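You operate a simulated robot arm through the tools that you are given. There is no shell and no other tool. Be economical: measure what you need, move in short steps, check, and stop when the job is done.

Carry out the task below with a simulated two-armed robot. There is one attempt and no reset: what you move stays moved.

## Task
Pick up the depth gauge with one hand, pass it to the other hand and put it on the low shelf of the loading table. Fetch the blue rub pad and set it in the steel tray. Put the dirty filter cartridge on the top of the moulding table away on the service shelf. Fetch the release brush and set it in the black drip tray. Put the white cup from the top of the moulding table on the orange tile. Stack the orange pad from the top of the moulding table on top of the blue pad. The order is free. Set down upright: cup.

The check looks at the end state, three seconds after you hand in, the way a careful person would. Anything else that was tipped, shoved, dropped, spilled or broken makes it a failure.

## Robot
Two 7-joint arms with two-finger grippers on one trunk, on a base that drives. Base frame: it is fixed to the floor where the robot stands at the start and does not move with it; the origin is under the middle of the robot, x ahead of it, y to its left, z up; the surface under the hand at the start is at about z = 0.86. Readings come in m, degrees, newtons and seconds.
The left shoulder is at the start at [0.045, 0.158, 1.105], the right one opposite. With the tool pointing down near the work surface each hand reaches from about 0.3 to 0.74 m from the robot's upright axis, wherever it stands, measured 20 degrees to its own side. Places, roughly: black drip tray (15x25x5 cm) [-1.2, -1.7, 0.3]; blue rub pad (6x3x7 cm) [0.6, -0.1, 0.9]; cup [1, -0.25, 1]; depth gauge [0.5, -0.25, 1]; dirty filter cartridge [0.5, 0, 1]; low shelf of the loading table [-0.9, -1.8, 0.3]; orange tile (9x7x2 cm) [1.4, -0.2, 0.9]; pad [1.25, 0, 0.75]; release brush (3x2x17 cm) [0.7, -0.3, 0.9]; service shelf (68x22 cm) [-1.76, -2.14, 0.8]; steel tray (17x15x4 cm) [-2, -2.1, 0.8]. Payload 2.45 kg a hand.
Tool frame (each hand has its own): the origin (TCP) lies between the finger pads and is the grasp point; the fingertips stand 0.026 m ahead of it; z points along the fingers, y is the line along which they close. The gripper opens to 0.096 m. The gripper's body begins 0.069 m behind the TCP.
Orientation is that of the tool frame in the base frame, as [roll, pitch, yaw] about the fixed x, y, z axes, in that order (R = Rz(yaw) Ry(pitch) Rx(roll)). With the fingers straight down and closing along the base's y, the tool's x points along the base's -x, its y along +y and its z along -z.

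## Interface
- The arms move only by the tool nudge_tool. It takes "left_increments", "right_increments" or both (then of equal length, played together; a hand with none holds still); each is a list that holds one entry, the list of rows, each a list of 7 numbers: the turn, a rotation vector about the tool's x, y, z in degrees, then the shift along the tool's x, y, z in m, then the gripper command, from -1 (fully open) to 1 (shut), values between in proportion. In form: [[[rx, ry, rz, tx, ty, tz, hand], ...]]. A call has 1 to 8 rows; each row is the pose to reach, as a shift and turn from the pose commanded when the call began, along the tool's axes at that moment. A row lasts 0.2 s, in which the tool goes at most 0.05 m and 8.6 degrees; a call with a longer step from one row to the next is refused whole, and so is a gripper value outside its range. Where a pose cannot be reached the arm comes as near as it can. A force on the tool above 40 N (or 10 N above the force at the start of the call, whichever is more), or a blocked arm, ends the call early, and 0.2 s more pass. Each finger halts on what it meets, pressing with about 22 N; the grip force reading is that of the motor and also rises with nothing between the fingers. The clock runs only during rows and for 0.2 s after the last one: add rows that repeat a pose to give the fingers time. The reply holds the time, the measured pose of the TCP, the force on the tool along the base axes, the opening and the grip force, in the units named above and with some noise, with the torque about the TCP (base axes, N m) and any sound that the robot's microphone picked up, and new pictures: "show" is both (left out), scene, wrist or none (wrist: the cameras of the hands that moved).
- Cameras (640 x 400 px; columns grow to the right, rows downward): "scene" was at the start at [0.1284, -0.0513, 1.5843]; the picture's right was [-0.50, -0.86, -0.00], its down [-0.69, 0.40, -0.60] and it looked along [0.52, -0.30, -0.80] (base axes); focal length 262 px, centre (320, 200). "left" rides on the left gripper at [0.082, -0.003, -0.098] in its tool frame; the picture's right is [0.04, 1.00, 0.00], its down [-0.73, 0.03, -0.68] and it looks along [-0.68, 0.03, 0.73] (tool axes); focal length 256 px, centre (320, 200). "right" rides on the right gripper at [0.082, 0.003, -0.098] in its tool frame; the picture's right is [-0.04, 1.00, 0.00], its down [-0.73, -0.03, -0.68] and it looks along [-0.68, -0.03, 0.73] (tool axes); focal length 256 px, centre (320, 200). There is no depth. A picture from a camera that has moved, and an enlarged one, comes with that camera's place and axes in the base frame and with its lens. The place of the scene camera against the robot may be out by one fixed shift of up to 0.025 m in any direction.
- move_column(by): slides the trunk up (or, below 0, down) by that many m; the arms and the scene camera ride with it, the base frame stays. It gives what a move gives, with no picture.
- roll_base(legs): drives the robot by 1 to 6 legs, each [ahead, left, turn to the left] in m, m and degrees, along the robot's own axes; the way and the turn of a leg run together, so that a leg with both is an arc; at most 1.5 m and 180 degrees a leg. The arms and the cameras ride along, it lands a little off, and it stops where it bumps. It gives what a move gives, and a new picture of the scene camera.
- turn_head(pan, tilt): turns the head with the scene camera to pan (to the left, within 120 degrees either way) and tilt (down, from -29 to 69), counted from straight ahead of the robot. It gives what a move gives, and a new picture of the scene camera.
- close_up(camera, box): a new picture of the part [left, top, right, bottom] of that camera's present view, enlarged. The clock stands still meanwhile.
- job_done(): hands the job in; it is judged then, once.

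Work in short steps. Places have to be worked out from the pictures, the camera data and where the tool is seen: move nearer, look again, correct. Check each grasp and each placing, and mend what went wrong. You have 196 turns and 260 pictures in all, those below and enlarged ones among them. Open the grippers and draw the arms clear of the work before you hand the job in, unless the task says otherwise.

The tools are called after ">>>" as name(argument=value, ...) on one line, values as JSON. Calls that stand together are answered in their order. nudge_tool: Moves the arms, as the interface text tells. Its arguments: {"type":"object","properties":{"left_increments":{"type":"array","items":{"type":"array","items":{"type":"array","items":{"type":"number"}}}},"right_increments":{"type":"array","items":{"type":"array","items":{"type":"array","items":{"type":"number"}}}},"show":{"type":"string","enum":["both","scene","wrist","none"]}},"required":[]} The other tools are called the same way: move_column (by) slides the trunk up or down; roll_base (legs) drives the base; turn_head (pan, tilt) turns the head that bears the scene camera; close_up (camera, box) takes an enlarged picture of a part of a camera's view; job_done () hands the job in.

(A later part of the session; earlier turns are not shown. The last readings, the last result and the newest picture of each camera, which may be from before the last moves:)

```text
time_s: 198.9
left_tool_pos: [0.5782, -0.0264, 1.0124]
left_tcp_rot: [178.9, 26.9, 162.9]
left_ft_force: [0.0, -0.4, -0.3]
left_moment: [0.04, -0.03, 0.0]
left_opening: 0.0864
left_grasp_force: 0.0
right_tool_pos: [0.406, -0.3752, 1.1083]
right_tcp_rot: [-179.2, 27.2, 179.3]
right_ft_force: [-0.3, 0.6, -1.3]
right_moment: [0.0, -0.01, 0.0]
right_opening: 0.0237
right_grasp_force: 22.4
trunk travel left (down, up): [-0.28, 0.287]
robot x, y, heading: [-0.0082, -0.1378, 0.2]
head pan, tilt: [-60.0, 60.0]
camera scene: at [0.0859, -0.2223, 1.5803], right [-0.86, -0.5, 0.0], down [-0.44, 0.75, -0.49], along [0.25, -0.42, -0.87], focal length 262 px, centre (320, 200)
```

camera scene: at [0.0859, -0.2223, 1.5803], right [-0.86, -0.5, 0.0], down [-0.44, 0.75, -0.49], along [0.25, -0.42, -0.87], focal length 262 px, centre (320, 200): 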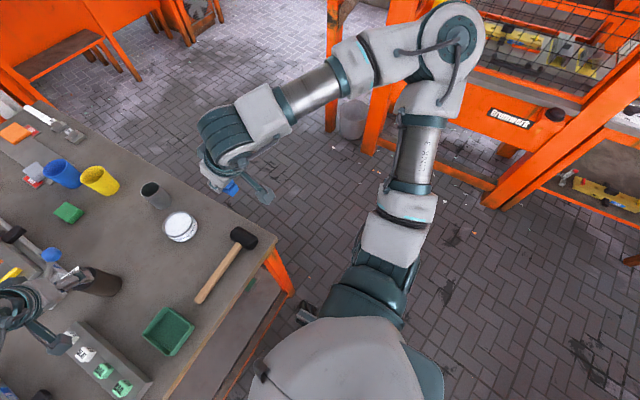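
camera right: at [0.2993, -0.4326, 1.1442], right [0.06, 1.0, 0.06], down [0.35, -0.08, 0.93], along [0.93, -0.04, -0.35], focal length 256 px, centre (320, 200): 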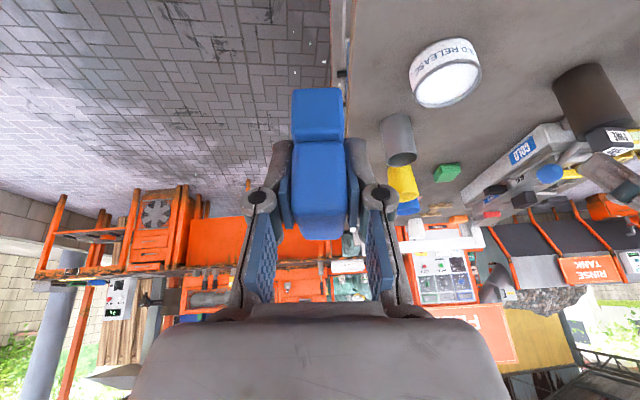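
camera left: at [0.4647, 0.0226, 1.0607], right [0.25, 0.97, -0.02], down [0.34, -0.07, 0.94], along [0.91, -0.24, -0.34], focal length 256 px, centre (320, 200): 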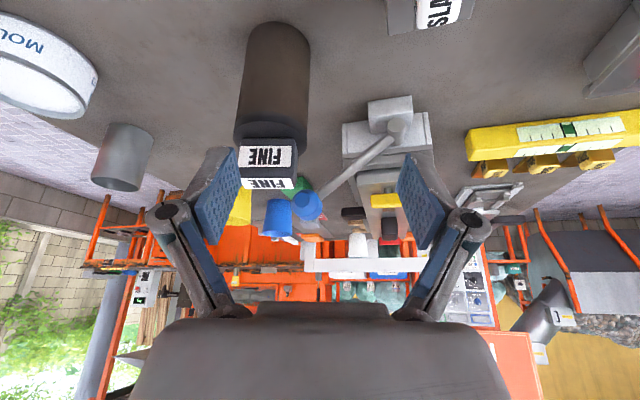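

No contact: the body just rolls and recovers slowly. I wait, then will use very small steps.

>>> nudge_tool(left_increments=[[[0, 0, 0, 0, 0, 0, -0.8], [0, 0, 0, 0, 0, 0, -0.8], [0, 0, 0, 0, 0, 0, -0.8], [0, 0, 0, 0, 0, 0, -0.8], [0, 0, 0, 0, 0, 0, -0.8], [0, 0, 0, 0, 0, 0, -0.8], [0, 0, 0, 0, 0, 0, -0.8], [0, 0, 0, 0, 0, 0, -0.8]]], show="none")

>>> nudge_tool(left_increments=[[[0, 0, 0, 0, 0, 0, -0.8], [0, 0, 0, 0, 0, 0, -0.8], [0, 0, 0, 0, 0, 0, -0.8], [0, 0, 0, 0, 0, 0, -0.8], [0, 0, 0, 0, 0, 0, -0.8], [0, 0, 0, 0, 0, 0, -0.8], [0, 0, 0, 0, 0, 0, -0.8], [0, 0, 0, 0, 0, 0, -0.8]]], show="none")

>>> nudge_tool(left_increments=[[[0, 0, 0, 0, 0, 0, -0.8], [0, 0, 0, 0, 0, 0, -0.8], [0, 0, 0, 0, 0, 0, -0.8], [0, 0, 0, 0, 0, 0, -0.8], [0, 0, 0, 0, 0, 0, -0.8], [0, 0, 0, 0, 0, 0, -0.8], [0, 0, 0, 0, 0, 0, -0.8], [0, 0, 0, 0, 0, 0, -0.8]]], show="none")

>>> nudge_tool(left_increments=[[[0, 0, 0, 0, 0, 0, -0.8], [0, 0, 0, 0, 0, 0, -0.8], [0, 0, 0, 0, 0, 0, -0.8], [0, 0, 0, 0, 0, 0, -0.8], [0, 0, 0, 0, 0, 0, -0.8], [0, 0, 0, 0, 0, 0, -0.8], [0, 0, 0, 0, 0, 0, -0.8], [0, 0, 0, 0, 0, 0, -0.8]]], show="none")

```text
time_s: 200.7
left_tool_pos: [0.5778, -0.0212, 1.0111]
left_tcp_rot: [179.2, 27.0, 163.2]
left_ft_force: [0.3, -0.6, 0.2]
left_moment: [-0.06, -0.02, -0.04]
left_opening: 0.0865
left_grasp_force: 0.1
right_tool_pos: [0.4068, -0.3692, 1.1102]
right_tcp_rot: [-178.9, 27.2, 179.6]
right_ft_force: [-0.5, 0.0, -1.7]
right_moment: [0.01, 0.02, 0.01]
right_opening: 0.0233
right_grasp_force: 22.2
trunk travel left (down, up): [-0.28, 0.287]
robot x, y, heading: [-0.009, -0.133, 0.3]
head pan, tilt: [-60.0, 60.0]
```

```text
time_s: 202.5
left_tool_pos: [0.5775, -0.0168, 1.0106]
left_tcp_rot: [179.3, 27.0, 163.2]
left_ft_force: [0.3, -0.4, 0.7]
left_moment: [-0.02, -0.02, -0.01]
left_opening: 0.0864
left_grasp_force: 0.0
right_tool_pos: [0.4065, -0.3678, 1.1101]
right_tcp_rot: [-178.9, 27.2, 179.7]
right_ft_force: [0.5, 0.4, -0.5]
right_moment: [0.0, 0.0, 0.03]
right_opening: 0.0236
right_grasp_force: 21.9
trunk travel left (down, up): [-0.28, 0.287]
robot x, y, heading: [-0.0061, -0.1354, 0.4]
head pan, tilt: [-60.0, 60.0]
```

```text
time_s: 204.3
left_tool_pos: [0.579, -0.0174, 1.011]
left_tcp_rot: [179.4, 27.1, 163.2]
left_ft_force: [-0.5, 0.3, -0.3]
left_moment: [0.0, 0.02, -0.01]
left_opening: 0.0862
left_grasp_force: 0.0
right_tool_pos: [0.407, -0.3662, 1.1097]
right_tcp_rot: [-178.8, 27.3, 179.8]
right_ft_force: [0.4, 0.0, -1.2]
right_moment: [-0.01, 0.01, 0.0]
right_opening: 0.0236
right_grasp_force: 22.1
trunk travel left (down, up): [-0.28, 0.287]
robot x, y, heading: [-0.0108, -0.1342, 0.2]
head pan, tilt: [-60.0, 60.0]
```

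```text
time_s: 206.1
left_tool_pos: [0.5783, -0.0152, 1.0109]
left_tcp_rot: [179.5, 27.1, 163.4]
left_ft_force: [0.8, 0.8, -0.5]
left_moment: [0.0, -0.02, 0.02]
left_opening: 0.0864
left_grasp_force: 0.1
right_tool_pos: [0.4068, -0.3638, 1.1105]
right_tcp_rot: [-178.5, 27.1, 179.8]
right_ft_force: [0.1, 0.5, -1.1]
right_moment: [0.0, 0.0, -0.02]
right_opening: 0.0235
right_grasp_force: 21.9
trunk travel left (down, up): [-0.28, 0.287]
robot x, y, heading: [-0.0079, -0.1345, 0.2]
head pan, tilt: [-60.0, 60.0]
```

Settled. I shift 2.7 cm right slowly, wait within the call, and look.

>>> nudge_tool(left_increments=[[[0, 0, 0, -0.001, -0.006, 0.003, -0.8], [0, 0, 0, -0.002, -0.012, 0.006, -0.8], [0, 0, 0, -0.003, -0.018, 0.01, -0.8], [0, 0, 0, -0.004, -0.024, 0.015, -0.8], [0, 0, 0, -0.004, -0.024, 0.02, -0.8], [0, 0, 0, -0.004, -0.024, 0.02, -0.8], [0, 0, 0, -0.004, -0.024, 0.02, -0.8], [0, 0, 0, -0.004, -0.024, 0.02, -0.8]]], show="wrist")

```text
time_s: 207.9
left_tool_pos: [0.5839, -0.0413, 0.9938]
left_tcp_rot: [179.5, 27.1, 163.3]
left_ft_force: [0.0, 0.5, 0.0]
left_moment: [-0.03, -0.02, 0.0]
left_opening: 0.0863
left_grasp_force: 0.0
right_tool_pos: [0.4079, -0.3644, 1.1105]
right_tcp_rot: [-178.5, 27.2, 179.7]
right_ft_force: [-0.1, -0.1, -1.0]
right_moment: [0.01, 0.02, -0.02]
right_opening: 0.0235
right_grasp_force: 21.8
trunk travel left (down, up): [-0.28, 0.287]
robot x, y, heading: [-0.011, -0.1354, 0.1]
head pan, tilt: [-60.0, 60.0]
camera left: at [0.471, -0.0124, 1.0452], right [0.25, 0.97, -0.01], down [0.34, -0.08, 0.94], along [0.91, -0.24, -0.34], focal length 256 px, centre (320, 200)
```

left: 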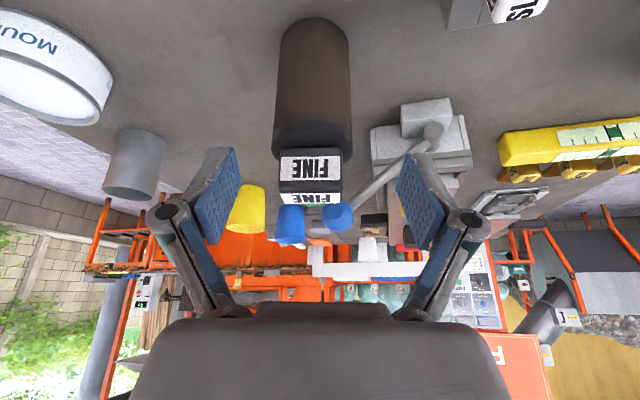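

Slow moves keep it steady. I descend slowly around the cartridge.

>>> nudge_tool(left_increments=[[[0, 0, 0, -0.001, -0.003, 0.012, -0.8], [0, 0, 0, -0.002, -0.006, 0.024, -0.8], [0, 0, 0, -0.003, -0.006, 0.036, -0.8], [0, 0, 0, -0.004, -0.006, 0.048, -0.8], [0, 0, 0, -0.005, -0.006, 0.06, -0.8], [0, 0, 0, -0.005, -0.006, 0.0722, -0.8], [0, 0, 0, -0.005, -0.006, 0.0722, -0.8]]], show="wrist")

```text
time_s: 209.5
left_tool_pos: [0.618, -0.0577, 0.9327]
left_tcp_rot: [179.4, 27.1, 163.3]
left_ft_force: [-0.1, 0.4, -0.1]
left_moment: [0.01, -0.02, -0.02]
left_opening: 0.0866
left_grasp_force: 0.1
right_tool_pos: [0.4074, -0.3644, 1.1115]
right_tcp_rot: [-178.6, 27.2, 179.7]
right_ft_force: [-0.3, -0.4, -1.1]
right_moment: [0.0, 0.04, 0.04]
right_opening: 0.0235
right_grasp_force: 22.5
trunk travel left (down, up): [-0.28, 0.287]
robot x, y, heading: [-0.0076, -0.1353, -0.1]
head pan, tilt: [-60.0, 60.0]
camera left: at [0.5052, -0.0288, 0.9837], right [0.25, 0.97, -0.01], down [0.34, -0.08, 0.94], along [0.91, -0.24, -0.34], focal length 256 px, centre (320, 200)
```

left: 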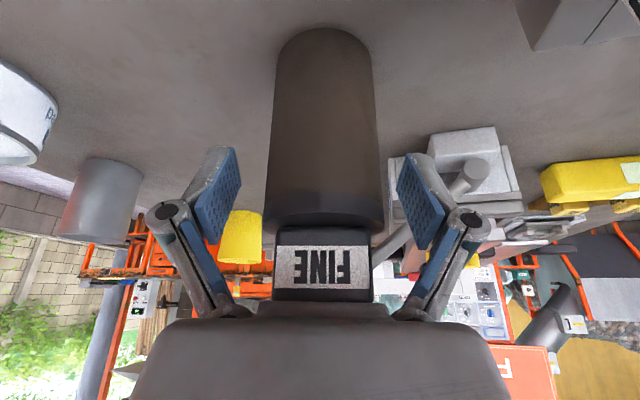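

Centred. I close and lift.

>>> nudge_tool(left_increments=[[[0, 0, 0, 0, 0, 0, 0], [0, 0, 0, 0, 0, 0, 1], [0, 0, 0, 0, 0, 0, 1], [0, 0, 0, -0.007, 0, -0.013, 1], [0, 0, 0, -0.02, 0, -0.04, 1], [0, 0, 0, -0.035, 0, -0.07, 1], [0, 0, 0, -0.05, 0, -0.1, 1], [0, 0, 0, -0.065, 0, -0.13, 1]]], show="wrist")

```text
time_s: 211.3
left_tool_pos: [0.6166, -0.0604, 1.0781]
left_tcp_rot: [179.4, 27.2, 163.2]
left_ft_force: [-0.4, -0.5, -1.5]
left_moment: [-0.04, 0.01, 0.0]
left_opening: 0.0527
left_grasp_force: 22.1
right_tool_pos: [0.4065, -0.3648, 1.1096]
right_tcp_rot: [-178.7, 27.2, 179.8]
right_ft_force: [-0.2, -0.3, -0.6]
right_moment: [-0.01, 0.03, 0.0]
right_opening: 0.0235
right_grasp_force: 21.8
trunk travel left (down, up): [-0.28, 0.287]
robot x, y, heading: [-0.0116, -0.1329, 0.3]
head pan, tilt: [-60.0, 60.0]
camera left: at [0.503, -0.031, 1.129], right [0.25, 0.97, -0.01], down [0.34, -0.08, 0.94], along [0.91, -0.24, -0.34], focal length 256 px, centre (320, 200)
```

left: 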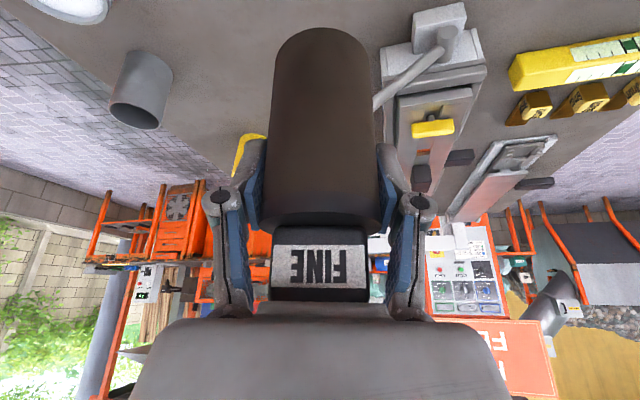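

Cartridge held. I draw the left in slowly and drive to the service shelf.

>>> nudge_tool(left_increments=[[[0, 0, 0, 0.019, 0.007, -0.015, 1], [0, 0, 0, 0.038, 0.014, -0.03, 1], [0, 0, 0, 0.057, 0.022, -0.046, 1], [0, 0, 0, 0.075, 0.029, -0.061, 1], [0, 0, 0, 0.094, 0.036, -0.076, 1], [0, 0, 0, 0.113, 0.043, -0.091, 1], [0, 0, 0, 0.132, 0.05, -0.107, 1], [0, 0, 0, 0.151, 0.058, -0.122, 1]]], show="none")

>>> roll_base(legs=[[-0.25, 0, 0], [0, 0, -90], [0.6, 0, 0], [0, -1.45, 0], [0.5, 0, 0]])

>>> turn_head(pan=0, tilt=48)

```text
time_s: 213.1
left_tool_pos: [0.4511, 0.0529, 1.118]
left_tcp_rot: [179.6, 27.0, 163.2]
left_ft_force: [0.4, 0.2, -1.9]
left_moment: [-0.03, -0.03, 0.01]
left_opening: 0.0527
left_grasp_force: 21.9
right_tool_pos: [0.4056, -0.3622, 1.1107]
right_tcp_rot: [-178.5, 27.3, 179.7]
right_ft_force: [-0.3, -0.4, -1.1]
right_moment: [-0.01, 0.01, -0.05]
right_opening: 0.0236
right_grasp_force: 21.6
trunk travel left (down, up): [-0.28, 0.287]
robot x, y, heading: [-0.0108, -0.1362, 0.6]
head pan, tilt: [-60.0, 60.0]
```

```text
time_s: 231.0
left_tool_pos: [-1.4807, -1.7276, 1.1176]
left_tcp_rot: [179.5, 27.1, 74.7]
left_ft_force: [0.4, 0.4, -2.0]
left_moment: [0.0, 0.02, 0.01]
left_opening: 0.0528
left_grasp_force: 22.1
right_tool_pos: [-1.8972, -1.6952, 1.1105]
right_tcp_rot: [-178.6, 27.3, 91.0]
right_ft_force: [0.5, -0.5, -0.7]
right_moment: [0.03, -0.02, -0.06]
right_opening: 0.0233
right_grasp_force: 22.0
trunk travel left (down, up): [-0.28, 0.287]
robot x, y, heading: [-1.6764, -1.2752, -88.3]
head pan, tilt: [-60.0, 60.0]
camera scene: at [-1.7204, -1.3619, 1.5812], right [-0.53, 0.85, 0.0], down [0.74, 0.46, -0.5], along [-0.42, -0.26, -0.87], focal length 262 px, centre (320, 200)
```

scene: 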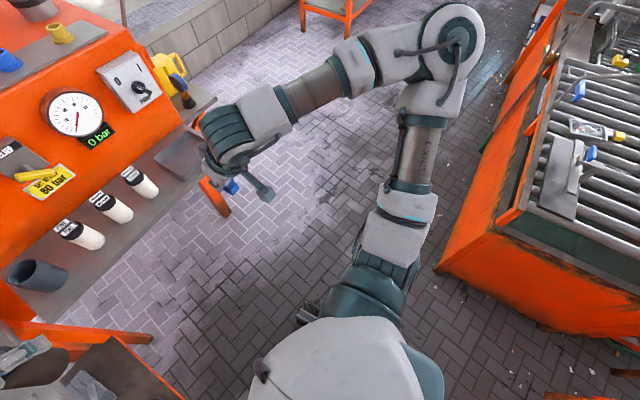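

```text
time_s: 232.3
left_tool_pos: [-1.4794, -1.7241, 1.1199]
left_tcp_rot: [179.5, 27.3, 74.8]
left_ft_force: [0.1, -0.1, -0.2]
left_moment: [0.0, -0.02, 0.0]
left_opening: 0.0525
left_grasp_force: 22.4
right_tool_pos: [-1.8967, -1.691, 1.1113]
right_tcp_rot: [-178.6, 27.2, 91.2]
right_ft_force: [1.0, 0.7, -1.0]
right_moment: [0.0, 0.05, 0.01]
right_opening: 0.0236
right_grasp_force: 21.3
trunk travel left (down, up): [-0.28, 0.287]
robot x, y, heading: [-1.6789, -1.2714, -88.1]
head pan, tilt: [0.0, 48.0]
camera scene: at [-1.6597, -1.4062, 1.5963], right [-1.0, -0.03, 0.0], down [-0.02, 0.75, -0.67], along [0.02, -0.67, -0.75], focal length 262 px, centre (320, 200)
```

scene: 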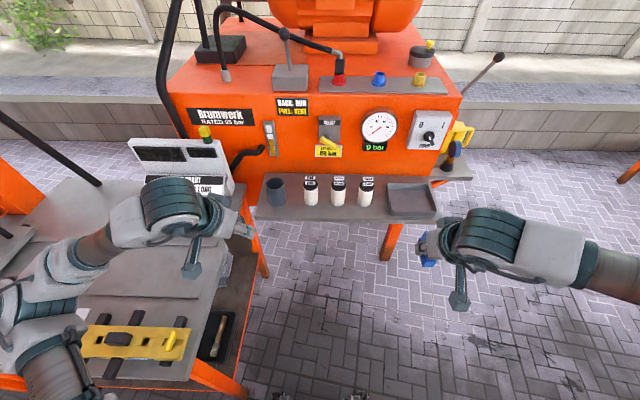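

Shelf z 0.8, y −2.02…−2.25. Free place for the cartridge is behind the gap at ≈(-1.53,-2.13); tray centre ≈(-2.0,-2.1). I drive closer.

>>> roll_base(legs=[[0, -0.06, -1.9], [0.22, 0, 0]])

>>> nudge_tool(right_increments=[[[0, 0, 0, 0, 0, 0, 1], [0, 0, 0, 0, 0, 0, 1], [0, 0, 0, 0, 0, 0, 1], [0, 0, 0, 0, 0, 0, 1], [0, 0, 0, 0, 0, 0, 1], [0, 0, 0, 0, 0, 0, 1], [0, 0, 0, 0, 0, 0, 1], [0, 0, 0, 0, 0, 0, 1]]], show="wrist")

```text
time_s: 234.6
left_tool_pos: [-1.5686, -1.9509, 1.1209]
left_tcp_rot: [178.8, 27.0, 72.6]
left_ft_force: [-0.5, 0.2, -2.0]
left_moment: [0.03, -0.03, 0.02]
left_opening: 0.0529
left_grasp_force: 22.0
right_tool_pos: [-1.9844, -1.9053, 1.1083]
right_tcp_rot: [-179.4, 27.2, 89.2]
right_ft_force: [-0.6, -0.4, -0.8]
right_moment: [0.03, -0.01, 0.04]
right_opening: 0.0235
right_grasp_force: 21.6
trunk travel left (down, up): [-0.28, 0.287]
robot x, y, heading: [-1.7427, -1.491, -90.1]
head pan, tilt: [0.0, 48.0]
camera scene: at [-1.7141, -1.6269, 1.5961], right [-1.0, 0.0, 0.01], down [-0.01, 0.75, -0.67], along [-0.01, -0.67, -0.75], focal length 262 px, centre (320, 200)
```

scene: 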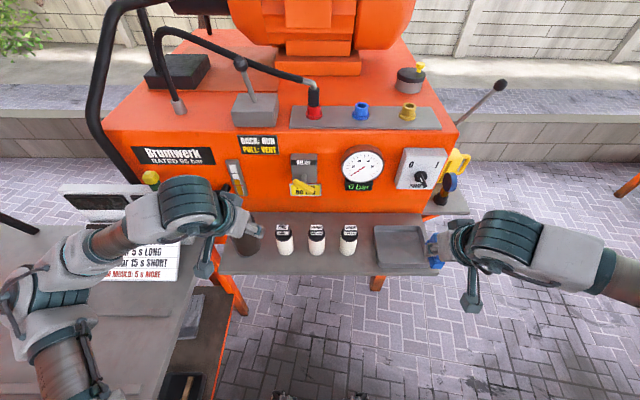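

```text
time_s: 236.4
left_tool_pos: [-1.599, -1.9483, 1.127]
left_tcp_rot: [177.3, 27.0, 71.9]
left_ft_force: [-1.8, -0.8, -1.3]
left_moment: [-0.04, -0.11, 0.03]
left_opening: 0.0524
left_grasp_force: 22.0
right_tool_pos: [-2.0108, -1.9022, 1.103]
right_tcp_rot: [179.2, 27.3, 88.4]
right_ft_force: [-0.6, -0.3, -0.3]
right_moment: [0.01, 0.0, -0.04]
right_opening: 0.0234
right_grasp_force: 21.7
trunk travel left (down, up): [-0.28, 0.287]
robot x, y, heading: [-1.75, -1.4921, -90.3]
head pan, tilt: [0.0, 48.0]
camera right: at [-2.0063, -1.7841, 1.1541], right [1.0, -0.06, 0.03], down [-0.05, -0.34, 0.94], along [-0.04, -0.94, -0.34], focal length 256 px, centre (320, 200)
```

right: 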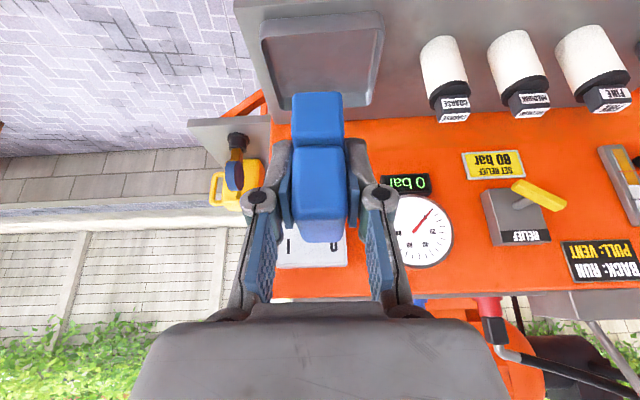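

Tray centre ≈(-2.004,-2.073). I bring the pad slowly forward and down above the tray.

>>> nudge_tool(right_increments=[[[0, 0, 0, -0.01, 0, 0.026, 1], [0, 0, 0, -0.02, 0, 0.052, 1], [0, 0, 0, -0.03, 0, 0.078, 1], [0, 0, 0, -0.04, 0, 0.104, 1], [0, 0, 0, -0.05, 0, 0.13, 1], [0, 0, 0, -0.06, 0, 0.156, 1], [0, 0, 0, -0.07, 0, 0.182, 1], [0, 0, 0, -0.078, 0, 0.209, 1]]], show="none")

>>> nudge_tool(right_increments=[[[0, 0, 0, 0, 0, 0, 1], [0, 0, 0, 0, 0, 0, 1], [0, 0, 0, 0, 0, 0, 1], [0, 0, 0, 0, 0, 0, 1], [0, 0, 0, 0, 0, 0, 1], [0, 0, 0, 0, 0, 0, 1], [0, 0, 0, 0, 0, 0, 1], [0, 0, 0, 0, 0, 0, 1]]], show="wrist")

```text
time_s: 238.4
left_tool_pos: [-1.641, -1.9422, 1.1345]
left_tcp_rot: [175.3, 26.7, 70.4]
left_ft_force: [-2.9, 0.8, -1.1]
left_moment: [-0.08, -0.2, 0.12]
left_opening: 0.0528
left_grasp_force: 22.2
right_tool_pos: [-2.0523, -2.0621, 0.9471]
right_tcp_rot: [177.1, 27.5, 86.9]
right_ft_force: [-2.1, 0.0, -1.1]
right_moment: [-0.05, -0.19, 0.11]
right_opening: 0.0235
right_grasp_force: 22.0
trunk travel left (down, up): [-0.28, 0.287]
robot x, y, heading: [-1.7555, -1.4937, -90.0]
head pan, tilt: [0.0, 48.0]
stopped in row 8 (right hand): the arm was blocked; the commanded pose is now the measured one
```

```text
time_s: 240.4
left_tool_pos: [-1.5735, -1.9389, 1.127]
left_tcp_rot: [178.6, 27.9, 72.4]
left_ft_force: [2.8, -0.3, -2.0]
left_moment: [0.01, 0.09, -0.06]
left_opening: 0.0525
left_grasp_force: 21.8
right_tool_pos: [-1.9948, -2.0595, 0.9659]
right_tcp_rot: [-179.1, 27.9, 89.0]
right_ft_force: [2.3, 0.0, -0.9]
right_moment: [0.04, 0.15, -0.06]
right_opening: 0.0235
right_grasp_force: 22.3
trunk travel left (down, up): [-0.28, 0.287]
robot x, y, heading: [-1.7488, -1.4953, -90.2]
head pan, tilt: [0.0, 48.0]
stopped in row 8 (right hand): the arm was blocked; the commanded pose is now the measured one
camera right: at [-1.9884, -1.9415, 1.015], right [1.0, -0.06, 0.0], down [-0.02, -0.33, 0.94], along [-0.06, -0.94, -0.33], focal length 256 px, centre (320, 200)
```

right: 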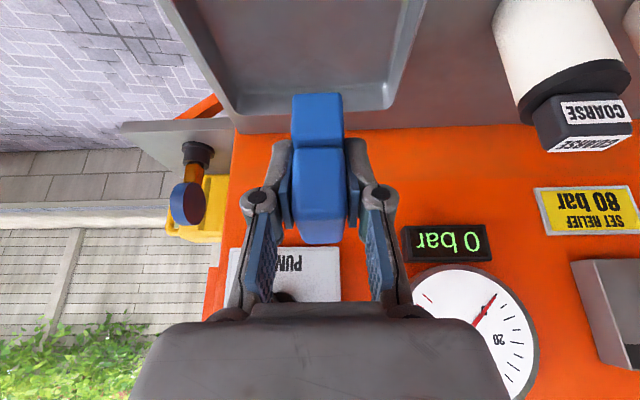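

Wait for the sway to settle before lowering.

>>> nudge_tool(right_increments=[[[0, 0, 0, 0, 0, 0, 1], [0, 0, 0, 0, 0, 0, 1], [0, 0, 0, 0, 0, 0, 1], [0, 0, 0, 0, 0, 0, 1], [0, 0, 0, 0, 0, 0, 1], [0, 0, 0, 0, 0, 0, 1], [0, 0, 0, 0, 0, 0, 1], [0, 0, 0, 0, 0, 0, 1]]], show="none")

>>> nudge_tool(right_increments=[[[0, 0, 0, 0, 0, 0, 1], [0, 0, 0, 0, 0, 0, 1], [0, 0, 0, 0, 0, 0, 1], [0, 0, 0, 0, 0, 0, 1], [0, 0, 0, 0, 0, 0, 1], [0, 0, 0, 0, 0, 0, 1], [0, 0, 0, 0, 0, 0, 1], [0, 0, 0, 0, 0, 0, 1]]], show="wrist")

```text
time_s: 242.4
left_tool_pos: [-1.5654, -1.9349, 1.1286]
left_tcp_rot: [178.7, 28.1, 72.6]
left_ft_force: [0.6, -0.6, -0.6]
left_moment: [-0.01, 0.06, -0.05]
left_opening: 0.0525
left_grasp_force: 21.5
right_tool_pos: [-1.986, -2.0568, 0.9669]
right_tcp_rot: [-178.9, 28.0, 89.3]
right_ft_force: [0.9, 0.1, 0.7]
right_moment: [0.01, 0.04, -0.02]
right_opening: 0.0233
right_grasp_force: 21.7
trunk travel left (down, up): [-0.28, 0.287]
robot x, y, heading: [-1.7446, -1.4957, -90.0]
head pan, tilt: [0.0, 48.0]
stopped in row 8 (right hand): the arm was blocked; the commanded pose is now the measured one
```

```text
time_s: 244.2
left_tool_pos: [-1.5742, -1.9357, 1.1288]
left_tcp_rot: [178.4, 27.8, 72.3]
left_ft_force: [-0.1, 0.3, -1.6]
left_moment: [0.0, 0.05, -0.01]
left_opening: 0.0527
left_grasp_force: 21.8
right_tool_pos: [-1.9942, -2.0583, 0.965]
right_tcp_rot: [-179.3, 28.0, 89.1]
right_ft_force: [0.1, 0.5, -1.3]
right_moment: [0.02, 0.03, -0.01]
right_opening: 0.0235
right_grasp_force: 22.6
trunk travel left (down, up): [-0.28, 0.287]
robot x, y, heading: [-1.7467, -1.4924, -90.0]
head pan, tilt: [0.0, 48.0]
camera right: at [-1.9883, -1.9397, 1.0146], right [1.0, -0.06, 0.01], down [-0.03, -0.33, 0.94], along [-0.05, -0.94, -0.33], focal length 256 px, centre (320, 200)
```

right: 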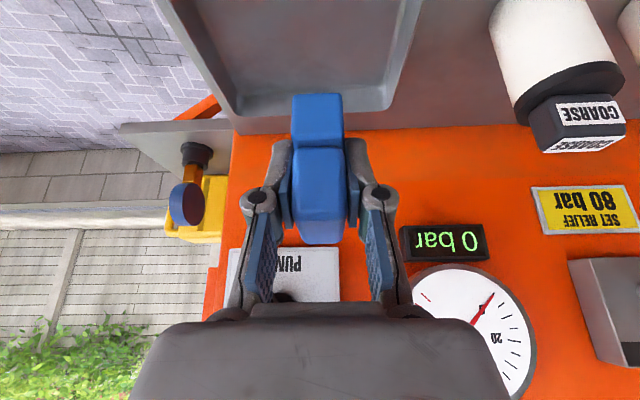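

Settled over the tray centre. I lower slowly into it and open.

>>> nudge_tool(right_increments=[[[0, 0, 0, 0.006, -0.001, 0.017, 1], [0, 0, 0, 0.013, -0.002, 0.034, 1], [0, 0, 0, 0.019, -0.003, 0.051, 1], [0, 0, 0, 0.026, -0.004, 0.068, 1], [0, 0, 0, 0.032, -0.005, 0.085, 1], [0, 0, 0, 0.0387, -0.006, 0.103, 1], [0, 0, 0, 0.0387, -0.006, 0.103, 0.3], [0, 0, 0, 0.0387, -0.006, 0.103, 0]]], show="wrist")

```text
time_s: 246.0
left_tool_pos: [-1.583, -1.9362, 1.1307]
left_tcp_rot: [177.8, 27.8, 71.9]
left_ft_force: [0.0, 0.9, -2.5]
left_moment: [0.0, 0.02, 0.01]
left_opening: 0.0529
left_grasp_force: 22.2
right_tool_pos: [-2.0079, -2.0715, 0.8556]
right_tcp_rot: [-179.8, 27.9, 88.8]
right_ft_force: [0.5, -0.6, 0.1]
right_moment: [-0.02, 0.0, -0.02]
right_opening: 0.048
right_grasp_force: 0.1
trunk travel left (down, up): [-0.28, 0.287]
robot x, y, heading: [-1.7467, -1.4936, -90.1]
head pan, tilt: [0.0, 48.0]
camera right: at [-2.0031, -1.9538, 0.9046], right [1.0, -0.06, 0.02], down [-0.03, -0.33, 0.94], along [-0.05, -0.94, -0.33], focal length 256 px, centre (320, 200)
```

right: 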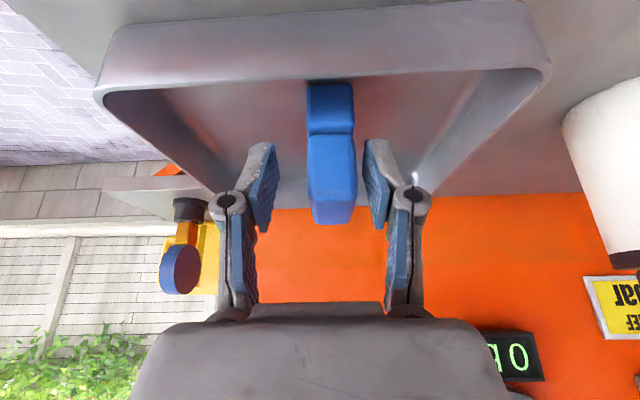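

Rub pad stands in the steel tray. I raise the right hand and bring the cartridge in above its spot, slowly.

>>> nudge_tool(right_increments=[[[0, 0, 0, -0.009, 0, -0.017, 0], [0, 0, 0, -0.018, 0, -0.033, 0], [0, 0, 0, -0.026, 0, -0.05, 0], [0, 0, 0, -0.035, 0, -0.066, 0], [0, 0, 0, -0.044, 0, -0.083, 0], [0, 0, 0, -0.053, 0, -0.1, 0], [0, 0, 0, -0.062, 0, -0.116, 0], [0, 0, 0, -0.07, 0, -0.1325, 0]]], left_increments=[[[0, 0, 0, -0.014, 0.015, 0.02, 1], [0, 0, 0, -0.028, 0.031, 0.04, 1], [0, 0, 0, -0.042, 0.046, 0.06, 1], [0, 0, 0, -0.056, 0.061, 0.08, 1], [0, 0, 0, -0.07, 0.077, 0.1, 1], [0, 0, 0, -0.084, 0.092, 0.12, 1], [0, 0, 0, -0.098, 0.108, 0.14, 1], [0, 0, 0, -0.1125, 0.123, 0.161, 1]]], show="none")

>>> nudge_tool(left_increments=[[[0, 0, 0, 0, 0, 0, 1], [0, 0, 0, 0, 0, 0, 1], [0, 0, 0, 0, 0, 0, 1], [0, 0, 0, 0, 0, 0, 1], [0, 0, 0, 0, 0, 0, 1], [0, 0, 0, 0, 0, 0, 1], [0, 0, 0, 0, 0, 0, 1], [0, 0, 0, 0, 0, 0, 1]]], show="both")

```text
time_s: 247.8
left_tool_pos: [-1.5192, -2.14, 1.0452]
left_tcp_rot: [177.5, 27.8, 71.7]
left_ft_force: [-0.1, 0.5, -1.7]
left_moment: [-0.03, -0.05, 0.0]
left_opening: 0.0523
left_grasp_force: 21.6
right_tool_pos: [-2.0144, -2.0712, 1.0026]
right_tcp_rot: [179.8, 27.9, 88.6]
right_ft_force: [-0.6, 0.3, -1.2]
right_moment: [-0.02, -0.07, -0.01]
right_opening: 0.048
right_grasp_force: 0.2
trunk travel left (down, up): [-0.28, 0.287]
robot x, y, heading: [-1.7512, -1.4957, -90.3]
head pan, tilt: [0.0, 48.0]
```

```text
time_s: 249.6
left_tool_pos: [-1.5227, -2.1405, 1.0469]
left_tcp_rot: [177.5, 27.7, 71.8]
left_ft_force: [-1.2, 0.1, -0.4]
left_moment: [-0.01, -0.06, 0.02]
left_opening: 0.0525
left_grasp_force: 22.8
right_tool_pos: [-2.0174, -2.0703, 1.0025]
right_tcp_rot: [179.6, 28.1, 88.5]
right_ft_force: [0.6, 1.1, -0.6]
right_moment: [-0.05, -0.07, 0.04]
right_opening: 0.0481
right_grasp_force: 0.2
trunk travel left (down, up): [-0.28, 0.287]
robot x, y, heading: [-1.7515, -1.4927, -90.0]
head pan, tilt: [0.0, 48.0]
camera scene: at [-1.7364, -1.6287, 1.5962], right [-1.0, 0.0, 0.0], down [0.0, 0.75, -0.67], along [0.0, -0.67, -0.75], focal length 262 px, centre (320, 200)
camera left: at [-1.4918, -2.0266, 1.0962], right [0.97, -0.26, 0.02], down [-0.11, -0.32, 0.94], along [-0.24, -0.91, -0.33], focal length 256 px, centre (320, 200)
```

scene: 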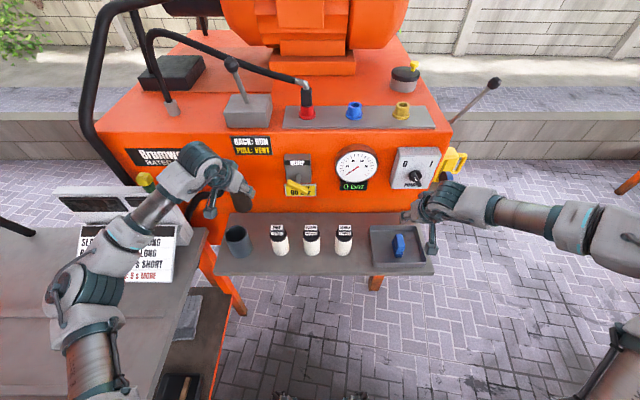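
left: 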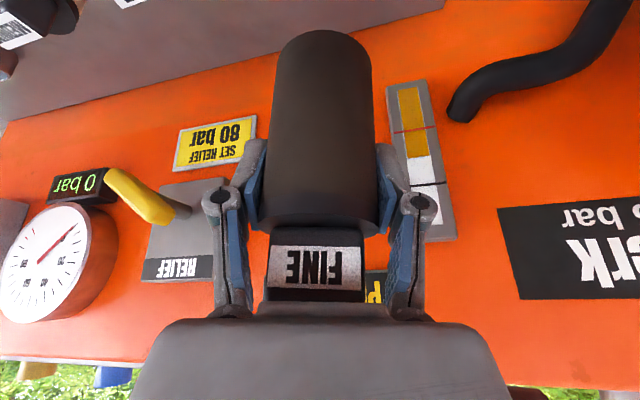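

I lower the cartridge slowly onto the shelf behind the gap between the grey cup and the first white cartridge.

>>> nudge_tool(left_increments=[[[0, 0, 0, 0.005, 0.008, 0.015, 1], [0, 0, 0, 0.014, 0.012, 0.035, 1], [0, 0, 0, 0.024, 0.012, 0.057, 1], [0, 0, 0, 0.034, 0.012, 0.078, 1], [0, 0, 0, 0.044, 0.012, 0.099, 1], [0, 0, 0, 0.053, 0.012, 0.12, 1], [0, 0, 0, 0.061, 0.012, 0.138, 1], [0, 0, 0, 0.069, 0.012, 0.1545, 1]]], show="both")

```text
time_s: 251.4
left_tool_pos: [-1.5057, -2.155, 0.8764]
left_tcp_rot: [177.5, 27.6, 71.9]
left_ft_force: [-0.6, -0.3, -1.5]
left_moment: [0.06, -0.04, -0.02]
left_opening: 0.0524
left_grasp_force: 22.0
right_tool_pos: [-2.0153, -2.0705, 1.0031]
right_tcp_rot: [179.9, 28.0, 88.6]
right_ft_force: [-0.9, -1.4, -0.6]
right_moment: [0.0, -0.08, 0.03]
right_opening: 0.0479
right_grasp_force: 0.1
trunk travel left (down, up): [-0.28, 0.287]
robot x, y, heading: [-1.7476, -1.4967, -90.2]
head pan, tilt: [0.0, 48.0]
camera scene: at [-1.7353, -1.6285, 1.5961], right [-1.0, 0.0, 0.0], down [0.0, 0.75, -0.67], along [0.0, -0.67, -0.75], focal length 262 px, centre (320, 200)
camera left: at [-1.4745, -2.0425, 0.9259], right [0.97, -0.26, 0.02], down [-0.1, -0.32, 0.94], along [-0.24, -0.91, -0.33], focal length 256 px, centre (320, 200)
```

scene: 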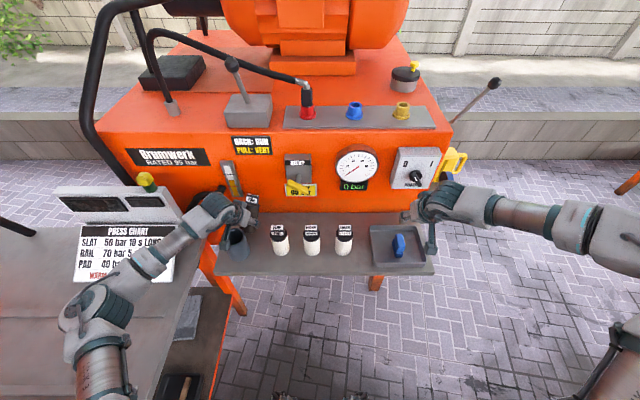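
left: 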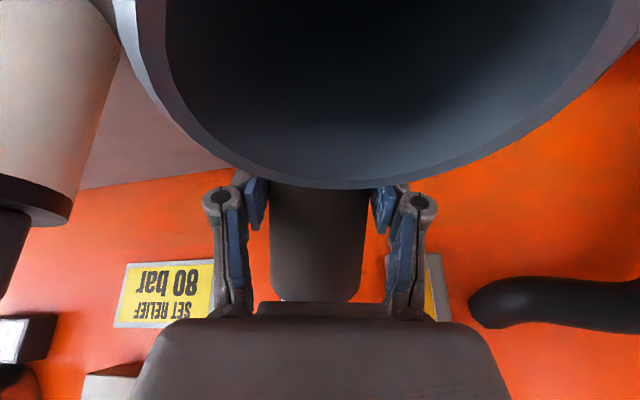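

The hand camera is just above the grey cup's rim, so I lower only 5 mm more and open a little.

>>> nudge_tool(left_increments=[[[0, 0, 0, 0.001, 0, 0.003, 1], [0, 0, 0, 0.002, 0, 0.005, 1], [0, 0, 0, 0.002, 0, 0.005, 0.1], [0, 0, 0, 0.002, 0, 0.005, -0.2], [0, 0, 0, 0.002, 0, 0.005, -0.35], [0, 0, 0, 0.002, 0, 0.005, -0.35]]], show="wrist")

```text
time_s: 252.8
left_tool_pos: [-1.494, -2.156, 0.8696]
left_tcp_rot: [178.0, 27.9, 72.4]
left_ft_force: [0.2, 0.9, 0.2]
left_moment: [0.06, -0.04, 0.0]
left_opening: 0.0659
left_grasp_force: 0.7
right_tool_pos: [-2.0024, -2.0713, 1.0061]
right_tcp_rot: [-179.5, 28.0, 88.9]
right_ft_force: [0.4, 0.3, -0.3]
right_moment: [0.0, 0.03, -0.01]
right_opening: 0.0479
right_grasp_force: 0.1
trunk travel left (down, up): [-0.28, 0.287]
robot x, y, heading: [-1.7463, -1.4924, -90.1]
head pan, tilt: [0.0, 48.0]
camera left: at [-1.4629, -2.0426, 0.9196], right [0.97, -0.26, 0.01], down [-0.09, -0.32, 0.94], along [-0.24, -0.91, -0.33], focal length 256 px, centre (320, 200)
```

left: 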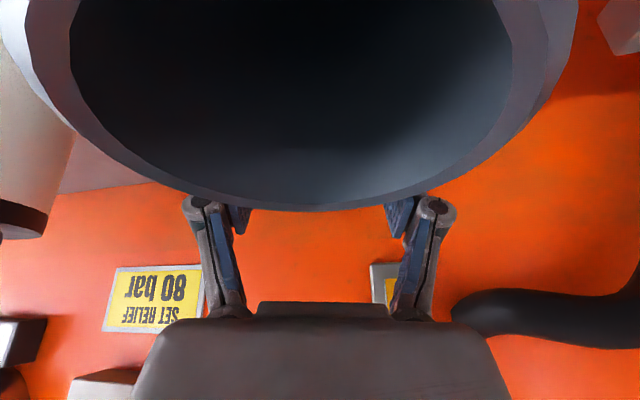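

The cartridge is no longer seen between the fingers. I raise the hand straight up and look.

>>> nudge_tool(left_increments=[[[0, 0, 0, -0.012, 0, -0.022, -0.35], [0, 0, 0, -0.023, 0, -0.044, -0.35], [0, 0, 0, -0.035, 0, -0.066, -0.35], [0, 0, 0, -0.047, 0, -0.088, -0.35], [0, 0, 0, -0.059, 0, -0.111, -0.35], [0, 0, 0, -0.05, 0, -0.13, -0.35], [0, 0, 0, -0.02, 0, -0.15, -0.35], [0, 0, 0, 0.01, 0, -0.165, -0.35]]], show="both")

>>> close_up(camera="scene", box=[200, 170, 360, 290])

```text
time_s: 254.6
left_tool_pos: [-1.4744, -2.0715, 1.0126]
left_tcp_rot: [178.0, 27.9, 72.2]
left_ft_force: [0.3, 0.1, 0.3]
left_moment: [-0.01, 0.03, 0.01]
left_opening: 0.065
left_grasp_force: 0.1
right_tool_pos: [-2.0053, -2.0697, 1.0058]
right_tcp_rot: [-179.6, 28.2, 88.9]
right_ft_force: [-0.1, 0.0, -0.3]
right_moment: [-0.01, 0.0, -0.01]
right_opening: 0.048
right_grasp_force: 0.0
trunk travel left (down, up): [-0.28, 0.287]
robot x, y, heading: [-1.7466, -1.491, -90.1]
head pan, tilt: [0.0, 48.0]
camera scene: at [-1.7265, -1.6263, 1.5964], right [-1.0, 0.0, 0.0], down [0.0, 0.75, -0.67], along [0.0, -0.67, -0.75], focal length 262 px, centre (320, 200)
camera left: at [-1.4441, -1.9581, 1.0612], right [0.97, -0.26, 0.01], down [-0.1, -0.32, 0.94], along [-0.24, -0.91, -0.33], focal length 256 px, centre (320, 200)
```

scene: 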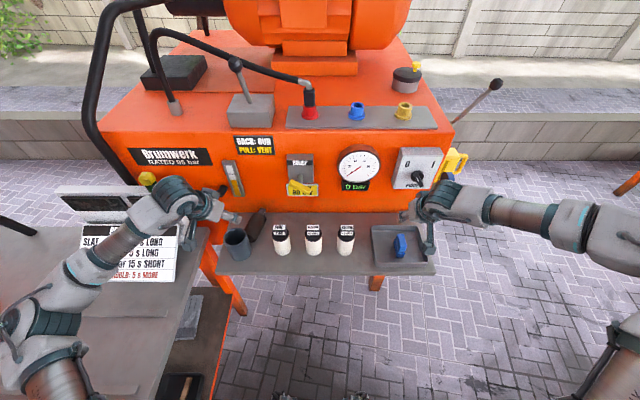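
left: 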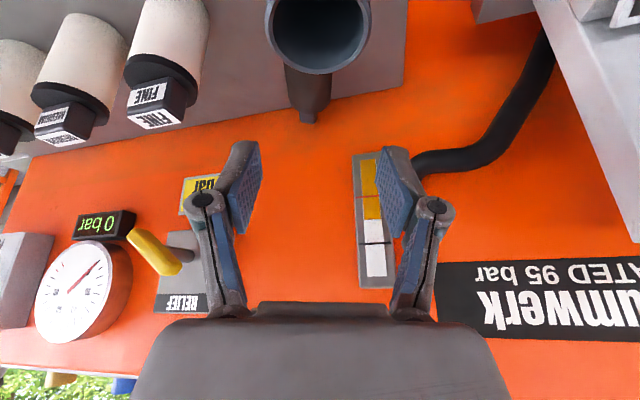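

```text
3.33 times, centred on (280, 230) of scene
camera zoom: at [-1.7265, -1.6263, 1.5964], right [-1.0, 0.0, 0.0], down [0.0, 0.75, -0.67], along [0.0, -0.67, -0.75], focal length 873 px, centre (453, 100)
```

zoom: 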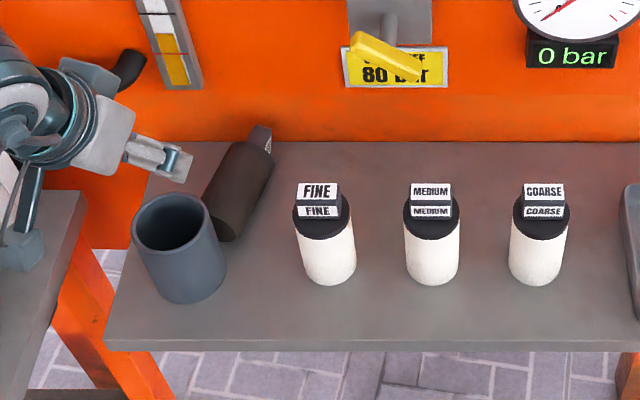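

The cartridge toppled onto its side behind the cup during release; it lies stably on the service shelf against the wall (only the cup task needs upright). Cup and whites stand untouched. I leave it, back off, and drive to the moulding table's far right side.

>>> roll_base(legs=[[-0.55, 0, 0], [0, 0, 90], [1.5, 0, 0], [1.45, 0, 0], [0, 0, 90]])

>>> turn_head(pan=0, tilt=50)

```text
time_s: 279.3
left_tool_pos: [0.9413, -0.3505, 1.0124]
left_tcp_rot: [177.9, 27.8, -108.3]
left_ft_force: [0.1, -0.6, -0.3]
left_moment: [0.0, 0.01, 0.03]
left_opening: 0.0645
left_grasp_force: 0.0
right_tool_pos: [1.4718, -0.358, 1.0042]
right_tcp_rot: [-179.8, 28.0, -91.7]
right_ft_force: [0.3, 0.8, -0.7]
right_moment: [0.0, -0.02, 0.03]
right_opening: 0.0481
right_grasp_force: 0.1
trunk travel left (down, up): [-0.28, 0.287]
robot x, y, heading: [1.2096, -0.9328, 89.3]
head pan, tilt: [0.0, 48.0]
camera scene: at [1.2219, -0.8166, 1.5963], right [1.0, -0.01, 0.0], down [-0.01, -0.75, -0.67], along [0.01, 0.67, -0.75], focal length 262 px, centre (320, 200)
```

scene: 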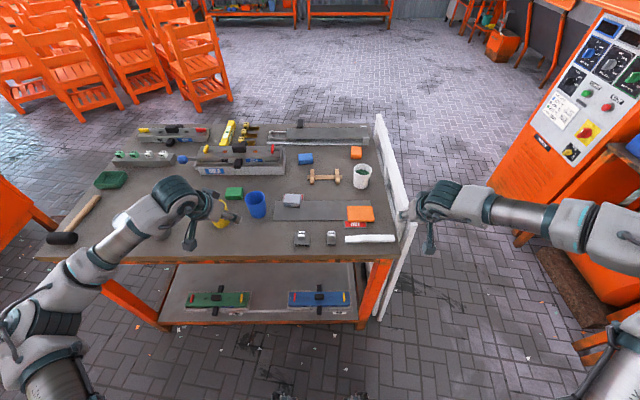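

```text
time_s: 279.9
left_tool_pos: [0.9414, -0.3539, 1.0145]
left_tcp_rot: [177.8, 28.0, -108.5]
left_ft_force: [0.4, -0.3, -0.5]
left_moment: [0.0, -0.02, -0.01]
left_opening: 0.0645
left_grasp_force: 0.1
right_tool_pos: [1.4724, -0.361, 1.0076]
right_tcp_rot: [-179.7, 28.2, -91.6]
right_ft_force: [0.2, -0.5, 0.2]
right_moment: [-0.02, -0.02, 0.02]
right_opening: 0.048
right_grasp_force: 0.1
trunk travel left (down, up): [-0.28, 0.287]
robot x, y, heading: [1.2082, -0.9325, 89.3]
head pan, tilt: [0.0, 50.0]
camera scene: at [1.2218, -0.8181, 1.5935], right [1.0, -0.01, 0.0], down [-0.01, -0.77, -0.64], along [0.01, 0.64, -0.77], focal length 262 px, centre (320, 200)
```

scene: 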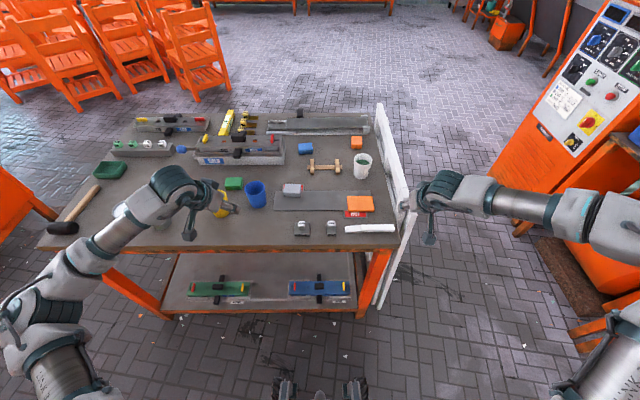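

I have a good view: cup ≈(1.39,-0.09), tile ≈(1.37,-0.24), orange pad ≈(1.39,0.10), blue pad ≈(1.17,0.01). I raise both hands, line the right up with the cup's x, and drive closer.

>>> nudge_tool(right_increments=[[[0, 0, 0, -0.007, 0.013, -0.016, -1], [0, 0, 0, -0.014, 0.026, -0.032, -1], [0, 0, 0, -0.021, 0.039, -0.048, -1], [0, 0, 0, -0.028, 0.052, -0.062, -1], [0, 0, 0, -0.033, 0.065, -0.07, -1], [0, 0, 0, -0.033, 0.08, -0.07, -1]]], left_increments=[[[0, 0, 0, -0.007, 0, -0.016, -0.3], [0, 0, 0, -0.014, 0, -0.032, -0.3], [0, 0, 0, -0.021, 0, -0.048, -0.3], [0, 0, 0, -0.028, 0, -0.064, -0.3], [0, 0, 0, -0.035, 0, -0.08, -0.3], [0, 0, 0, -0.042, 0, -0.095, -0.3]]], show="none")

>>> roll_base(legs=[[0.22, 0, 0.7]])

>>> nudge_tool(right_increments=[[[0, 0, 0, 0, 0, 0, -1], [0, 0, 0, 0, 0, 0, -1], [0, 0, 0, 0, 0, 0, -1], [0, 0, 0, 0, 0, 0, -1]]], show="wrist")

```text
time_s: 281.3
left_tool_pos: [0.9418, -0.3628, 1.1182]
left_tcp_rot: [177.7, 28.0, -108.5]
left_ft_force: [0.2, 0.1, -0.4]
left_moment: [0.0, 0.0, -0.01]
left_opening: 0.0622
left_grasp_force: 0.1
right_tool_pos: [1.391, -0.3621, 1.085]
right_tcp_rot: [-179.8, 28.2, -91.8]
right_ft_force: [0.9, -1.0, 0.5]
right_moment: [-0.01, 0.03, -0.03]
right_opening: 0.0958
right_grasp_force: 0.0
trunk travel left (down, up): [-0.28, 0.287]
robot x, y, heading: [1.2044, -0.9322, 89.5]
head pan, tilt: [0.0, 50.0]
```

```text
time_s: 283.0
left_tool_pos: [0.9349, -0.1482, 1.1187]
left_tcp_rot: [177.8, 28.0, -107.6]
left_ft_force: [-0.1, -0.6, 0.4]
left_moment: [-0.01, -0.01, -0.01]
left_opening: 0.0626
left_grasp_force: 0.1
right_tool_pos: [1.385, -0.1417, 1.0846]
right_tcp_rot: [-179.8, 28.2, -90.9]
right_ft_force: [0.1, -0.2, -0.2]
right_moment: [-0.02, 0.02, 0.01]
right_opening: 0.0959
right_grasp_force: 0.2
trunk travel left (down, up): [-0.28, 0.287]
robot x, y, heading: [1.2054, -0.7169, 90.0]
head pan, tilt: [0.0, 50.0]
camera scene: at [1.2206, -0.6009, 1.5937], right [1.0, 0.0, 0.0], down [0.0, -0.77, -0.64], along [0.0, 0.64, -0.77], focal length 262 px, centre (320, 200)
```

scene: 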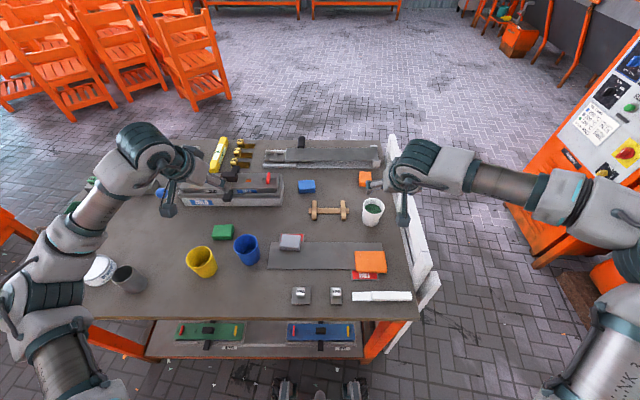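

```text
time_s: 284.0
left_tool_pos: [0.9359, -0.1521, 1.1191]
left_tcp_rot: [177.6, 28.2, -107.7]
left_ft_force: [-0.3, 0.6, 0.3]
left_moment: [0.0, -0.02, -0.04]
left_opening: 0.0623
left_grasp_force: 0.1
right_tool_pos: [1.3837, -0.1445, 1.086]
right_tcp_rot: [-179.9, 28.4, -90.8]
right_ft_force: [-0.5, -0.3, -0.3]
right_moment: [-0.01, 0.0, -0.01]
right_opening: 0.0958
right_grasp_force: 0.1
trunk travel left (down, up): [-0.28, 0.287]
robot x, y, heading: [1.2075, -0.7126, 90.5]
head pan, tilt: [0.0, 50.0]
camera right: at [1.3781, -0.263, 1.1349], right [-1.0, 0.05, 0.02], down [0.03, 0.32, 0.95], along [0.05, 0.95, -0.32], focal length 256 px, centre (320, 200)
```

right: 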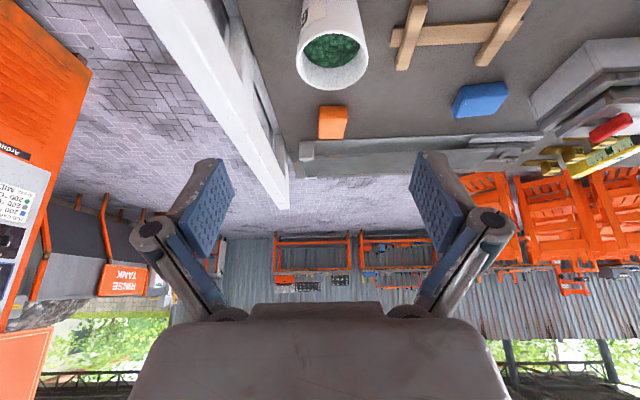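

The cup holds green pellets, so it must stay level. Cup centre ≈(1.374,-0.092). I descend partway and check alignment.

>>> nudge_tool(right_increments=[[[0, 0, 0, 0.003, 0.003, 0.02, -1], [0, 0, 0, 0.006, 0.006, 0.04, -1], [0, 0, 0, 0.009, 0.009, 0.06, -1], [0, 0, 0, 0.012, 0.0107, 0.08, -1], [0, 0, 0, 0.012, 0.0107, 0.08, -1]]], show="wrist")

```text
time_s: 285.2
left_tool_pos: [0.9353, -0.1519, 1.1206]
left_tcp_rot: [177.8, 28.2, -107.7]
left_ft_force: [0.3, 0.1, 0.5]
left_moment: [0.02, -0.01, 0.03]
left_opening: 0.0623
left_grasp_force: 0.0
right_tool_pos: [1.3736, -0.1167, 1.0093]
right_tcp_rot: [-179.7, 28.3, -91.0]
right_ft_force: [0.0, 0.6, 0.3]
right_moment: [0.03, 0.01, 0.0]
right_opening: 0.0959
right_grasp_force: 0.1
trunk travel left (down, up): [-0.28, 0.287]
robot x, y, heading: [1.2064, -0.7168, 90.4]
head pan, tilt: [0.0, 50.0]
camera right: at [1.3683, -0.2347, 1.0583], right [-1.0, 0.05, 0.02], down [0.03, 0.32, 0.95], along [0.05, 0.95, -0.32], focal length 256 px, centre (320, 200)
```

right: 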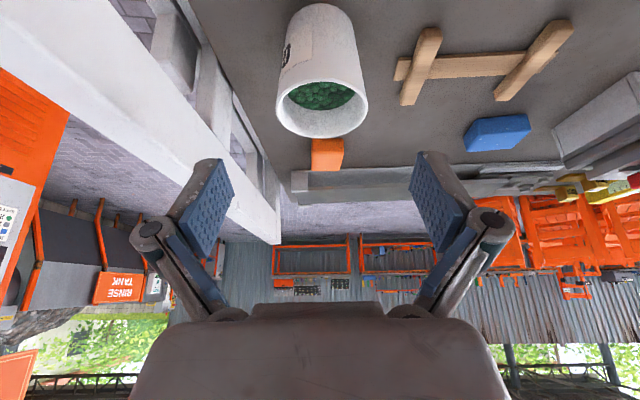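

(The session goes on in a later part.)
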